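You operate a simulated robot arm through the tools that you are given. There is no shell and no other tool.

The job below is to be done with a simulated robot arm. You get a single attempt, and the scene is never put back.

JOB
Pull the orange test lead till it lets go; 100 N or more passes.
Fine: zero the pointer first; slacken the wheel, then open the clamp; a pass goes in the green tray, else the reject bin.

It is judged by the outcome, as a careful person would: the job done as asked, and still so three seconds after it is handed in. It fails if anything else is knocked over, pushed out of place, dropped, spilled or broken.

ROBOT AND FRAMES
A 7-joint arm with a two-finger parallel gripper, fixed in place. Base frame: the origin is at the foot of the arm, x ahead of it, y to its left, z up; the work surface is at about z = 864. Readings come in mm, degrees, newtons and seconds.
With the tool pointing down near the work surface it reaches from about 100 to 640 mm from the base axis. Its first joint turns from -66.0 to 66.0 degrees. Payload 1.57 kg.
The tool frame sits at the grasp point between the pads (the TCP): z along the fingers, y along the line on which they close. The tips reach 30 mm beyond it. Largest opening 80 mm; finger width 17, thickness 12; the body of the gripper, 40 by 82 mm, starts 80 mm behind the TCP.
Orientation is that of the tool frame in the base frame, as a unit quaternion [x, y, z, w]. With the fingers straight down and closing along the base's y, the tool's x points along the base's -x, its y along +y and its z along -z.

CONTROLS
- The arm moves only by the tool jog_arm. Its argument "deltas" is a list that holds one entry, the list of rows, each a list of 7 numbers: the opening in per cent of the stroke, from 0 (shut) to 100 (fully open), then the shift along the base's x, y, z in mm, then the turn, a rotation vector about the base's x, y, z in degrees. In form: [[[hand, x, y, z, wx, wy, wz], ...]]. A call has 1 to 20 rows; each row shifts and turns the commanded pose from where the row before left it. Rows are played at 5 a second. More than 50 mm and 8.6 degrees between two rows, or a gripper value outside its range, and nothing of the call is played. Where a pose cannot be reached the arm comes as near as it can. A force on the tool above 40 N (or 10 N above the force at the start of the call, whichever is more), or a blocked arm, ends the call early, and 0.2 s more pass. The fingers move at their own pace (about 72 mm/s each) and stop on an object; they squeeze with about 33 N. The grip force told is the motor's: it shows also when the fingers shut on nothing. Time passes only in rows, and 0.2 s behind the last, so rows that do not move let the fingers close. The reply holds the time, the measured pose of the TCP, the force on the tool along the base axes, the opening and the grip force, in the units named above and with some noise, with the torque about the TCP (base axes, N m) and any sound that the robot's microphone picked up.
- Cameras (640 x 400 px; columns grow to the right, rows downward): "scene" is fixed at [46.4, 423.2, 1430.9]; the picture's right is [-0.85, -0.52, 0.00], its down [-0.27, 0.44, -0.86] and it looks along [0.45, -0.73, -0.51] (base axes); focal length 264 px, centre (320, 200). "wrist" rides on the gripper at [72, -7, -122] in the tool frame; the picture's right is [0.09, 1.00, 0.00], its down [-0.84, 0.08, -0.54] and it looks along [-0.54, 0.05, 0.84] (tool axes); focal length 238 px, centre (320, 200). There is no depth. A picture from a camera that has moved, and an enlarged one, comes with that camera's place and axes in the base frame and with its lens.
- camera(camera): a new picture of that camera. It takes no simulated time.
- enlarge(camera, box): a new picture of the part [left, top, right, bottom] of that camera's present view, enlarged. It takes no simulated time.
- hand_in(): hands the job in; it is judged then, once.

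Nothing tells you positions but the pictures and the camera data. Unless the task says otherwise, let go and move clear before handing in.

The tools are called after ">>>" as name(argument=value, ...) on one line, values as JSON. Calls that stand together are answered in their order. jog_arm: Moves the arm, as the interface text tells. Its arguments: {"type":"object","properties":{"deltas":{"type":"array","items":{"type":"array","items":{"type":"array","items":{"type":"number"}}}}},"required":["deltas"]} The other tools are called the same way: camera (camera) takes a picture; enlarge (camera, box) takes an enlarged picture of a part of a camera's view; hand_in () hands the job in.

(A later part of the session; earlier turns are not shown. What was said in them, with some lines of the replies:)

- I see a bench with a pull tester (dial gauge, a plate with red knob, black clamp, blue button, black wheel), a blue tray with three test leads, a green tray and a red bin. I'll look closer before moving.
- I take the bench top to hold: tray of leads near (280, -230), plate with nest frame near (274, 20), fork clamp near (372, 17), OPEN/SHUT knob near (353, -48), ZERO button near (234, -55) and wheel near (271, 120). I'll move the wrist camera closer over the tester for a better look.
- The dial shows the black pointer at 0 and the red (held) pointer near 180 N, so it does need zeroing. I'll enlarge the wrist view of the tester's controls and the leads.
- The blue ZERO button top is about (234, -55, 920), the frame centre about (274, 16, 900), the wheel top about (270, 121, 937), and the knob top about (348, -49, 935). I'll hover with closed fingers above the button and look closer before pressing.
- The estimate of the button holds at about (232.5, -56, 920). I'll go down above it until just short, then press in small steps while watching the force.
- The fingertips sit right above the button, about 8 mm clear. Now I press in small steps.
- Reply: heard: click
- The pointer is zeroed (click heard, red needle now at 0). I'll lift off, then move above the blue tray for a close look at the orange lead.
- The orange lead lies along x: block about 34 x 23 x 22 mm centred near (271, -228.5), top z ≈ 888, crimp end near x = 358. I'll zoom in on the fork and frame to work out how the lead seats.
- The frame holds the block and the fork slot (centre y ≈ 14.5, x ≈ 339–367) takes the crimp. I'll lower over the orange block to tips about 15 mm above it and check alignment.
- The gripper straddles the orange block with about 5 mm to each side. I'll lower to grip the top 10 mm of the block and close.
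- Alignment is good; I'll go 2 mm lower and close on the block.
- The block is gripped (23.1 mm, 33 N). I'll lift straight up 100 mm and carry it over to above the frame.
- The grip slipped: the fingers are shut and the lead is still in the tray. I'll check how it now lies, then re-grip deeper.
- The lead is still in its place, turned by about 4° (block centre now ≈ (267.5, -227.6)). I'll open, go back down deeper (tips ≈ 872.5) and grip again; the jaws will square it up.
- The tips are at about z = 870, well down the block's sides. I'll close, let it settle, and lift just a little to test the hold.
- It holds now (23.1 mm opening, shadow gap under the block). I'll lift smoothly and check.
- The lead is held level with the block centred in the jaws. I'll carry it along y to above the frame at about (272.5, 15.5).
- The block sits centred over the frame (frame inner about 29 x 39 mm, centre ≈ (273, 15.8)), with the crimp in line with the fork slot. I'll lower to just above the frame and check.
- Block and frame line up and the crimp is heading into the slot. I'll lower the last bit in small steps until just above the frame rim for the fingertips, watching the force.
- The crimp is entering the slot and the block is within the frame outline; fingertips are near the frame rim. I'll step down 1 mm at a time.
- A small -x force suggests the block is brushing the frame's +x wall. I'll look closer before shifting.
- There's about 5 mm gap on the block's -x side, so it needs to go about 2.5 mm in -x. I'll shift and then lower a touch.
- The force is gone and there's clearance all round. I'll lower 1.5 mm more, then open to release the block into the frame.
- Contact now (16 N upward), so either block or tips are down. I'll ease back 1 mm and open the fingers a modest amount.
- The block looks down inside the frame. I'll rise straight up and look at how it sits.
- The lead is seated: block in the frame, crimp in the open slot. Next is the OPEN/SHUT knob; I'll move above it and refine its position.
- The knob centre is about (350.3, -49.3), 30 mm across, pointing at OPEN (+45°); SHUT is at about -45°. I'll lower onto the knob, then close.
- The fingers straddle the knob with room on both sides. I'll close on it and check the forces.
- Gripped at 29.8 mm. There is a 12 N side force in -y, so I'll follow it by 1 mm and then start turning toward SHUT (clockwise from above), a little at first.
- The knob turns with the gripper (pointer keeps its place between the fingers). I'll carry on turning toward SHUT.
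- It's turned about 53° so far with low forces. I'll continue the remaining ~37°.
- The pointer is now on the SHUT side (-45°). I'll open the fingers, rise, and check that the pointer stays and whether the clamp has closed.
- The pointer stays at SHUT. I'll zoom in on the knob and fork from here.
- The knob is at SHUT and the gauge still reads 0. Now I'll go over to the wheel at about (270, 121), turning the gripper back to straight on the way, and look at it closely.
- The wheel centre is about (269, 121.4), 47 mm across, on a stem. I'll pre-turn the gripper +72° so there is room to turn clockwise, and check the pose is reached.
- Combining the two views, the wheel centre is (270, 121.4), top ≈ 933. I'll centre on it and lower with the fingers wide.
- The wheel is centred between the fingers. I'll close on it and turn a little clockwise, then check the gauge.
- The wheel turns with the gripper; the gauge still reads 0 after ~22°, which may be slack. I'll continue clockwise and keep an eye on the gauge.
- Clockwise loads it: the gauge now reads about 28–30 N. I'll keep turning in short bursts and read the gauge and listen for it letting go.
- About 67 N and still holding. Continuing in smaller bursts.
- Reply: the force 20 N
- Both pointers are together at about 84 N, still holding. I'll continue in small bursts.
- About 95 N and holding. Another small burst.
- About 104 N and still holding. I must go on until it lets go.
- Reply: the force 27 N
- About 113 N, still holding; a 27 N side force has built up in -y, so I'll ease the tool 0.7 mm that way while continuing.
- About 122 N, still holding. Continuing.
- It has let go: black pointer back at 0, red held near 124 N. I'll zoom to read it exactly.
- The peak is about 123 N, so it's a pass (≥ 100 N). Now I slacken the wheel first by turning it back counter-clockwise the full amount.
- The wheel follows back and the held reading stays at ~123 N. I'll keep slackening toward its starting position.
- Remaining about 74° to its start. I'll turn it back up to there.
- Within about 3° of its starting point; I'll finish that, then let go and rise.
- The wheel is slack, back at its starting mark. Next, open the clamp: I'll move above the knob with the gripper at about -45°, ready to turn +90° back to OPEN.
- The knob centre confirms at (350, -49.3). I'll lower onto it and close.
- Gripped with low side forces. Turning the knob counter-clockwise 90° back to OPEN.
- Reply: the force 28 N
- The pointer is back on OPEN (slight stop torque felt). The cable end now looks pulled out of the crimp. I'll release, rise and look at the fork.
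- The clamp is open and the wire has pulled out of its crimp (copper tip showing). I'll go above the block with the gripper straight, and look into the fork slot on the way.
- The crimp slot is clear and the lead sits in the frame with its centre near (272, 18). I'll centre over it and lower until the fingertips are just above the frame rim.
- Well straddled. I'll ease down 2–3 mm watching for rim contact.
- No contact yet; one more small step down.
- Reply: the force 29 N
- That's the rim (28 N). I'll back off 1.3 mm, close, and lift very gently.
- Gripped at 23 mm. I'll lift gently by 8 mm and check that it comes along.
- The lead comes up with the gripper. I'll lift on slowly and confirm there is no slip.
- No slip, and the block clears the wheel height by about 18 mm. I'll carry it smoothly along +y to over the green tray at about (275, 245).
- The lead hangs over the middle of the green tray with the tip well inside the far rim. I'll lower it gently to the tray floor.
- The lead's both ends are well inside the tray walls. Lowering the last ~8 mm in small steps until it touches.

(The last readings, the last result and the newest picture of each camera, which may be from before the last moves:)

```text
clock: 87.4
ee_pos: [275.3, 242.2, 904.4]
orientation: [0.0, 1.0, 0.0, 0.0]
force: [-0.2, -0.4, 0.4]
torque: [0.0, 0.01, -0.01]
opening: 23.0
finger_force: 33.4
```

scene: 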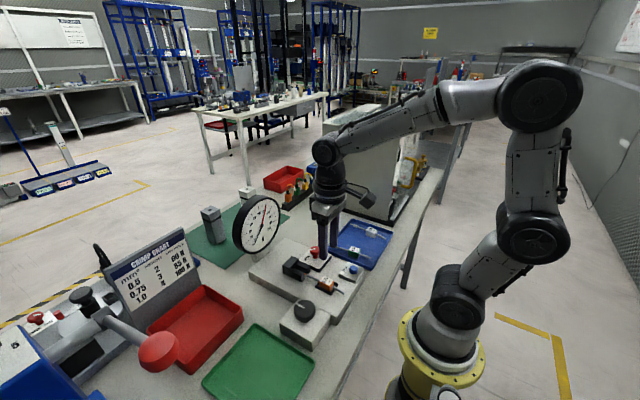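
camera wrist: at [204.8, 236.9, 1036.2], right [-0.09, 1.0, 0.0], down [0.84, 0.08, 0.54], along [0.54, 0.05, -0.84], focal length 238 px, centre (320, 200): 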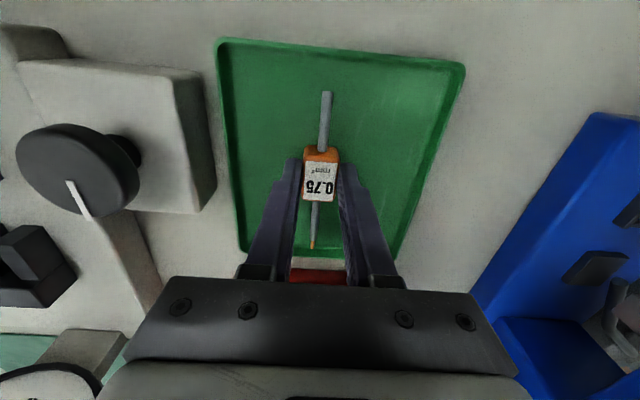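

Still no contact felt; I'll continue 1 mm at a time.

>>> jog_arm(deltas=[[[0, 0, 0, -1, 0, 0, 0], [0, 0, 0, -1, 0, 0, 0], [0, 0, 0, 0, 0, 0, 0]]])

>>> enlarge(camera="scene", box=[250, 340, 310, 390])

```text
clock: 88.2
ee_pos: [274.6, 243.0, 902.4]
orientation: [0.0, 1.0, 0.001, 0.0]
force: [-1.6, -2.0, 7.8]
torque: [-0.08, 0.0, -0.04]
opening: 23.0
finger_force: 33.0
```

```text
8.00 times, centred on (280, 365) of scene
camera zoom: at [46.3, 423.1, 1431.0], right [-0.85, -0.52, 0.0], down [-0.27, 0.44, -0.86], along [0.45, -0.73, -0.51], focal length 2114 px, centre (640, -1120)
```

zoom: 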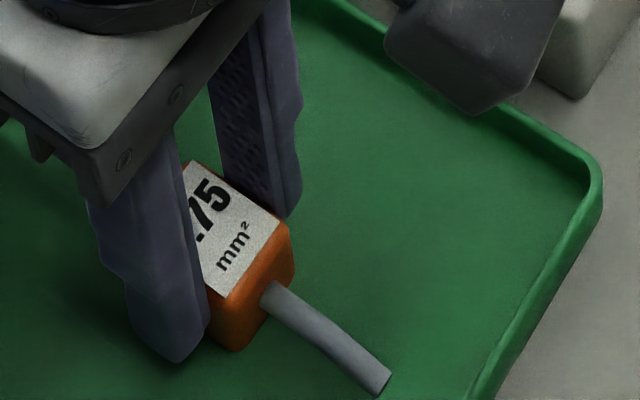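

The block now rests on the tray floor (about 8 N). I'll open, and rise straight up clear of it.

>>> jog_arm(deltas=[[[0, 0, 0, 0.5, 0, 0, 0], [30, 0, 0, 0, 0, 0, 0], [45, 0, 0, 0, 0, 0, 0], [50, 0, 0, 0, 0, 0, 0], [50, 0, 0, 0, 0, 0, 0], [50, 0, 0, 10, 0, 0, 0], [50, 0, 0, 25, 0, 0, 0], [50, 0, 0, 35, 0, 0, 0], [50, 0, 0, 40, 0, 0, 0], [50, 0, 0, 0, 0, 0, 0]]])

>>> camera(camera="wrist")

>>> enlarge(camera="scene", box=[180, 230, 360, 400])

```text
clock: 90.4
ee_pos: [277.5, 244.7, 1014.5]
orientation: [-0.001, 1.0, 0.0, -0.001]
force: [0.0, 0.0, 0.4]
torque: [-0.01, 0.01, -0.03]
opening: 40.2
finger_force: 0.1
```

```text
taken
camera wrist: at [206.3, 238.4, 1135.4], right [-0.09, 1.0, 0.0], down [0.84, 0.08, 0.54], along [0.54, 0.05, -0.84], focal length 238 px, centre (320, 200)
```

wrist: 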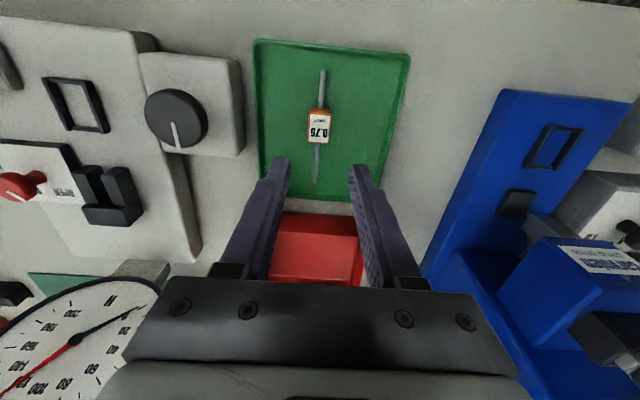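

```text
2.35 times, centred on (270, 315) of scene
camera zoom: at [46.4, 423.2, 1430.9], right [-0.85, -0.52, 0.0], down [-0.27, 0.44, -0.86], along [0.45, -0.73, -0.51], focal length 622 px, centre (438, -71)
```

zoom: 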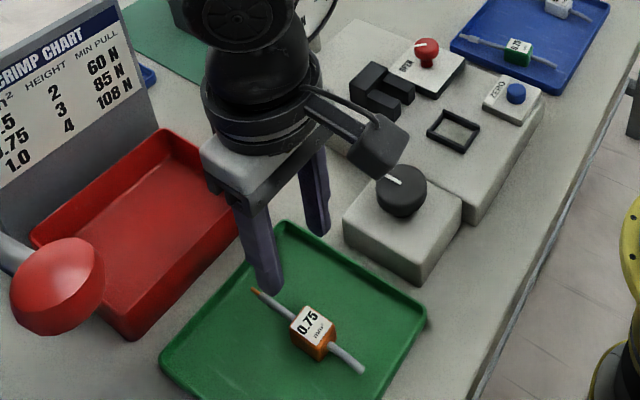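

The orange lead lies in the green tray. I'll move the arm up and clear, then check the whole scene before handing in.

>>> jog_arm(deltas=[[[50, 0, 0, 40, 0, 0, 0], [50, 0, 0, 40, 0, 0, 0], [50, 0, -10, 40, 0, 0, 0], [50, 0, -30, 35, 0, 0, 0], [50, 0, -35, 30, 0, 0, 0], [50, 0, -40, 20, 0, 0, 0], [50, 0, -40, 0, 0, 0, 0], [50, 0, -40, 0, 0, 0, 0], [50, 0, -40, 0, 0, 0, 0], [50, 0, 0, 0, 0, 0, 0]]])

>>> camera(camera="scene")

>>> camera(camera="wrist")

>>> enlarge(camera="scene", box=[220, 180, 400, 340])

```text
clock: 92.6
ee_pos: [276.5, 6.7, 1215.9]
orientation: [0.0, 1.0, 0.0, 0.0]
force: [-0.6, -0.5, 0.6]
torque: [0.01, 0.0, 0.02]
opening: 40.0
finger_force: 0.1
```

```text
taken
```

scene: 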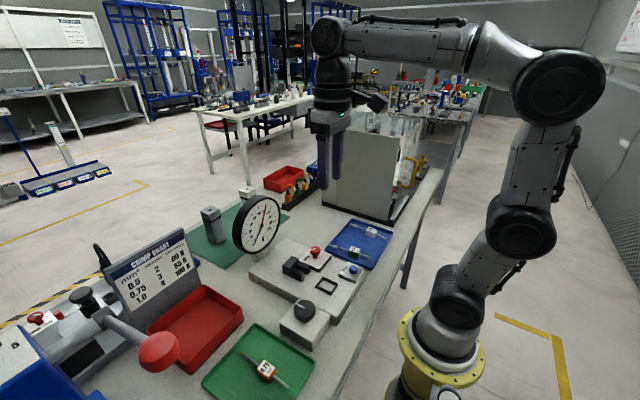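

```text
taken
camera wrist: at [204.2, 0.5, 1337.4], right [-0.09, 1.0, 0.0], down [0.84, 0.08, 0.54], along [0.54, 0.05, -0.84], focal length 238 px, centre (320, 200)
```

wrist: 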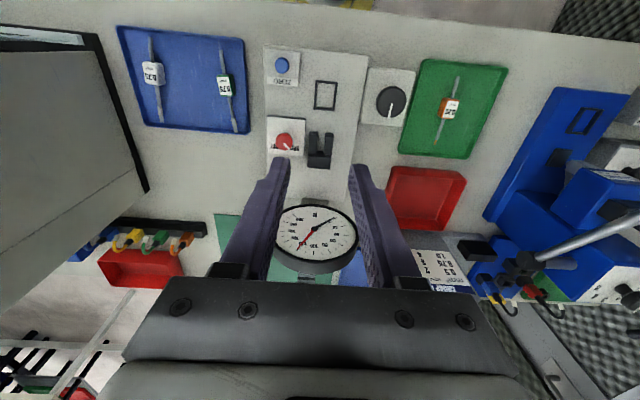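

```text
2.50 times, centred on (310, 260) of scene
camera zoom: at [46.4, 423.2, 1430.9], right [-0.85, -0.52, 0.0], down [-0.27, 0.44, -0.86], along [0.45, -0.73, -0.51], focal length 661 px, centre (345, 50)
```

zoom: 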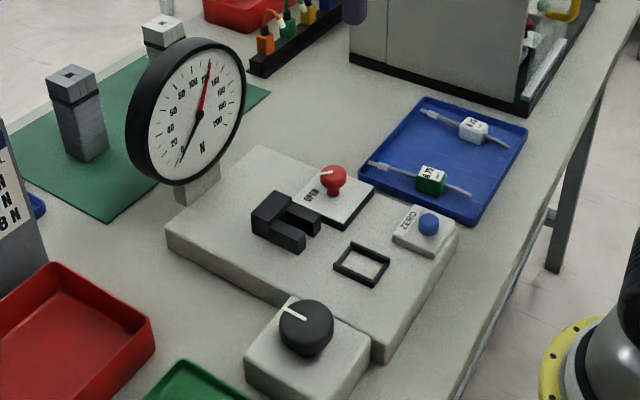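

Everything is in place: lead in the green tray, wheel slack, clamp open, other leads untouched. I'll confirm the held reading and the lead's rest once more.

>>> enlarge(camera="wrist", box=[270, 195, 365, 280])

>>> enlarge(camera="wrist", box=[260, 40, 520, 200])

```text
4.71 times, centred on (318, 238) of wrist
camera zoom: at [204.2, 0.5, 1337.4], right [-0.09, 1.0, 0.0], down [0.84, 0.08, 0.54], along [0.54, 0.05, -0.84], focal length 1122 px, centre (332, 24)
```

zoom: 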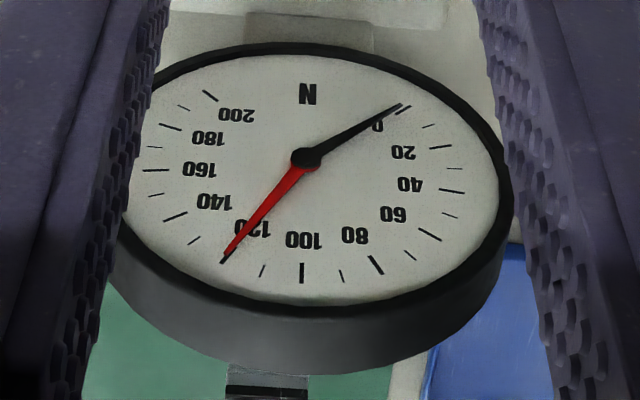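

```text
2.46 times, centred on (390, 120) of wrist
camera zoom: at [204.2, 0.5, 1337.4], right [-0.09, 1.0, 0.0], down [0.84, 0.08, 0.54], along [0.54, 0.05, -0.84], focal length 587 px, centre (148, 397)
```

zoom: 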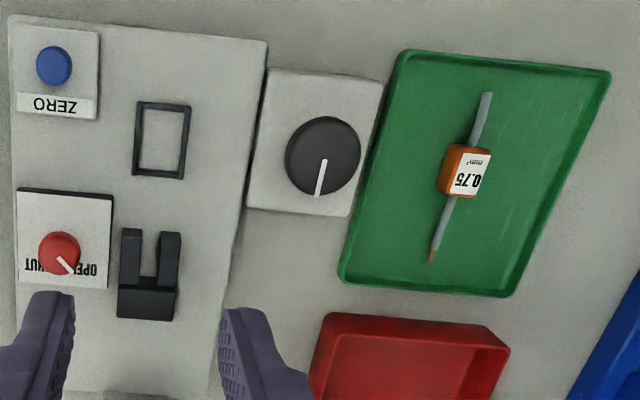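

The held pointer reads about 120 N or a little over, a clear pass. The lead lies fully inside the green tray, the wheel is slack, the clamp is open and the arm is clear, so I'm handing the job in.

>>> hand_in()

```text
The job is handed in.
```

The orange lead let go at about 122 N, which passes the 100 N limit, so I put it in the green tray and handed the job in.

- **Zeroing:** I pressed ZERO before loading the lead; the held pointer dropped from about 180 N to 0.
- **Pull:** With the clamp shut, I turned the wheel clockwise until the wire pulled out of its crimp. The held pointer stayed at the peak and the live pointer fell back to 0.
- **Afterwards:** I slackened the wheel back to its starting mark first, then turned the clamp to OPEN.
- **Slip:** My first grip on the lead was too shallow and it slipped back in the blue tray, turning about 4°. I gripped it deeper and it held from then on.
- **Crimp:** The pulled-off crimp was still in the clamp while it was shut. Once I opened the clamp I could not see it in the slot or anywhere else in view.

In the final pictures the other two leads and everything else on the bench looked undisturbed, and the arm was clear.
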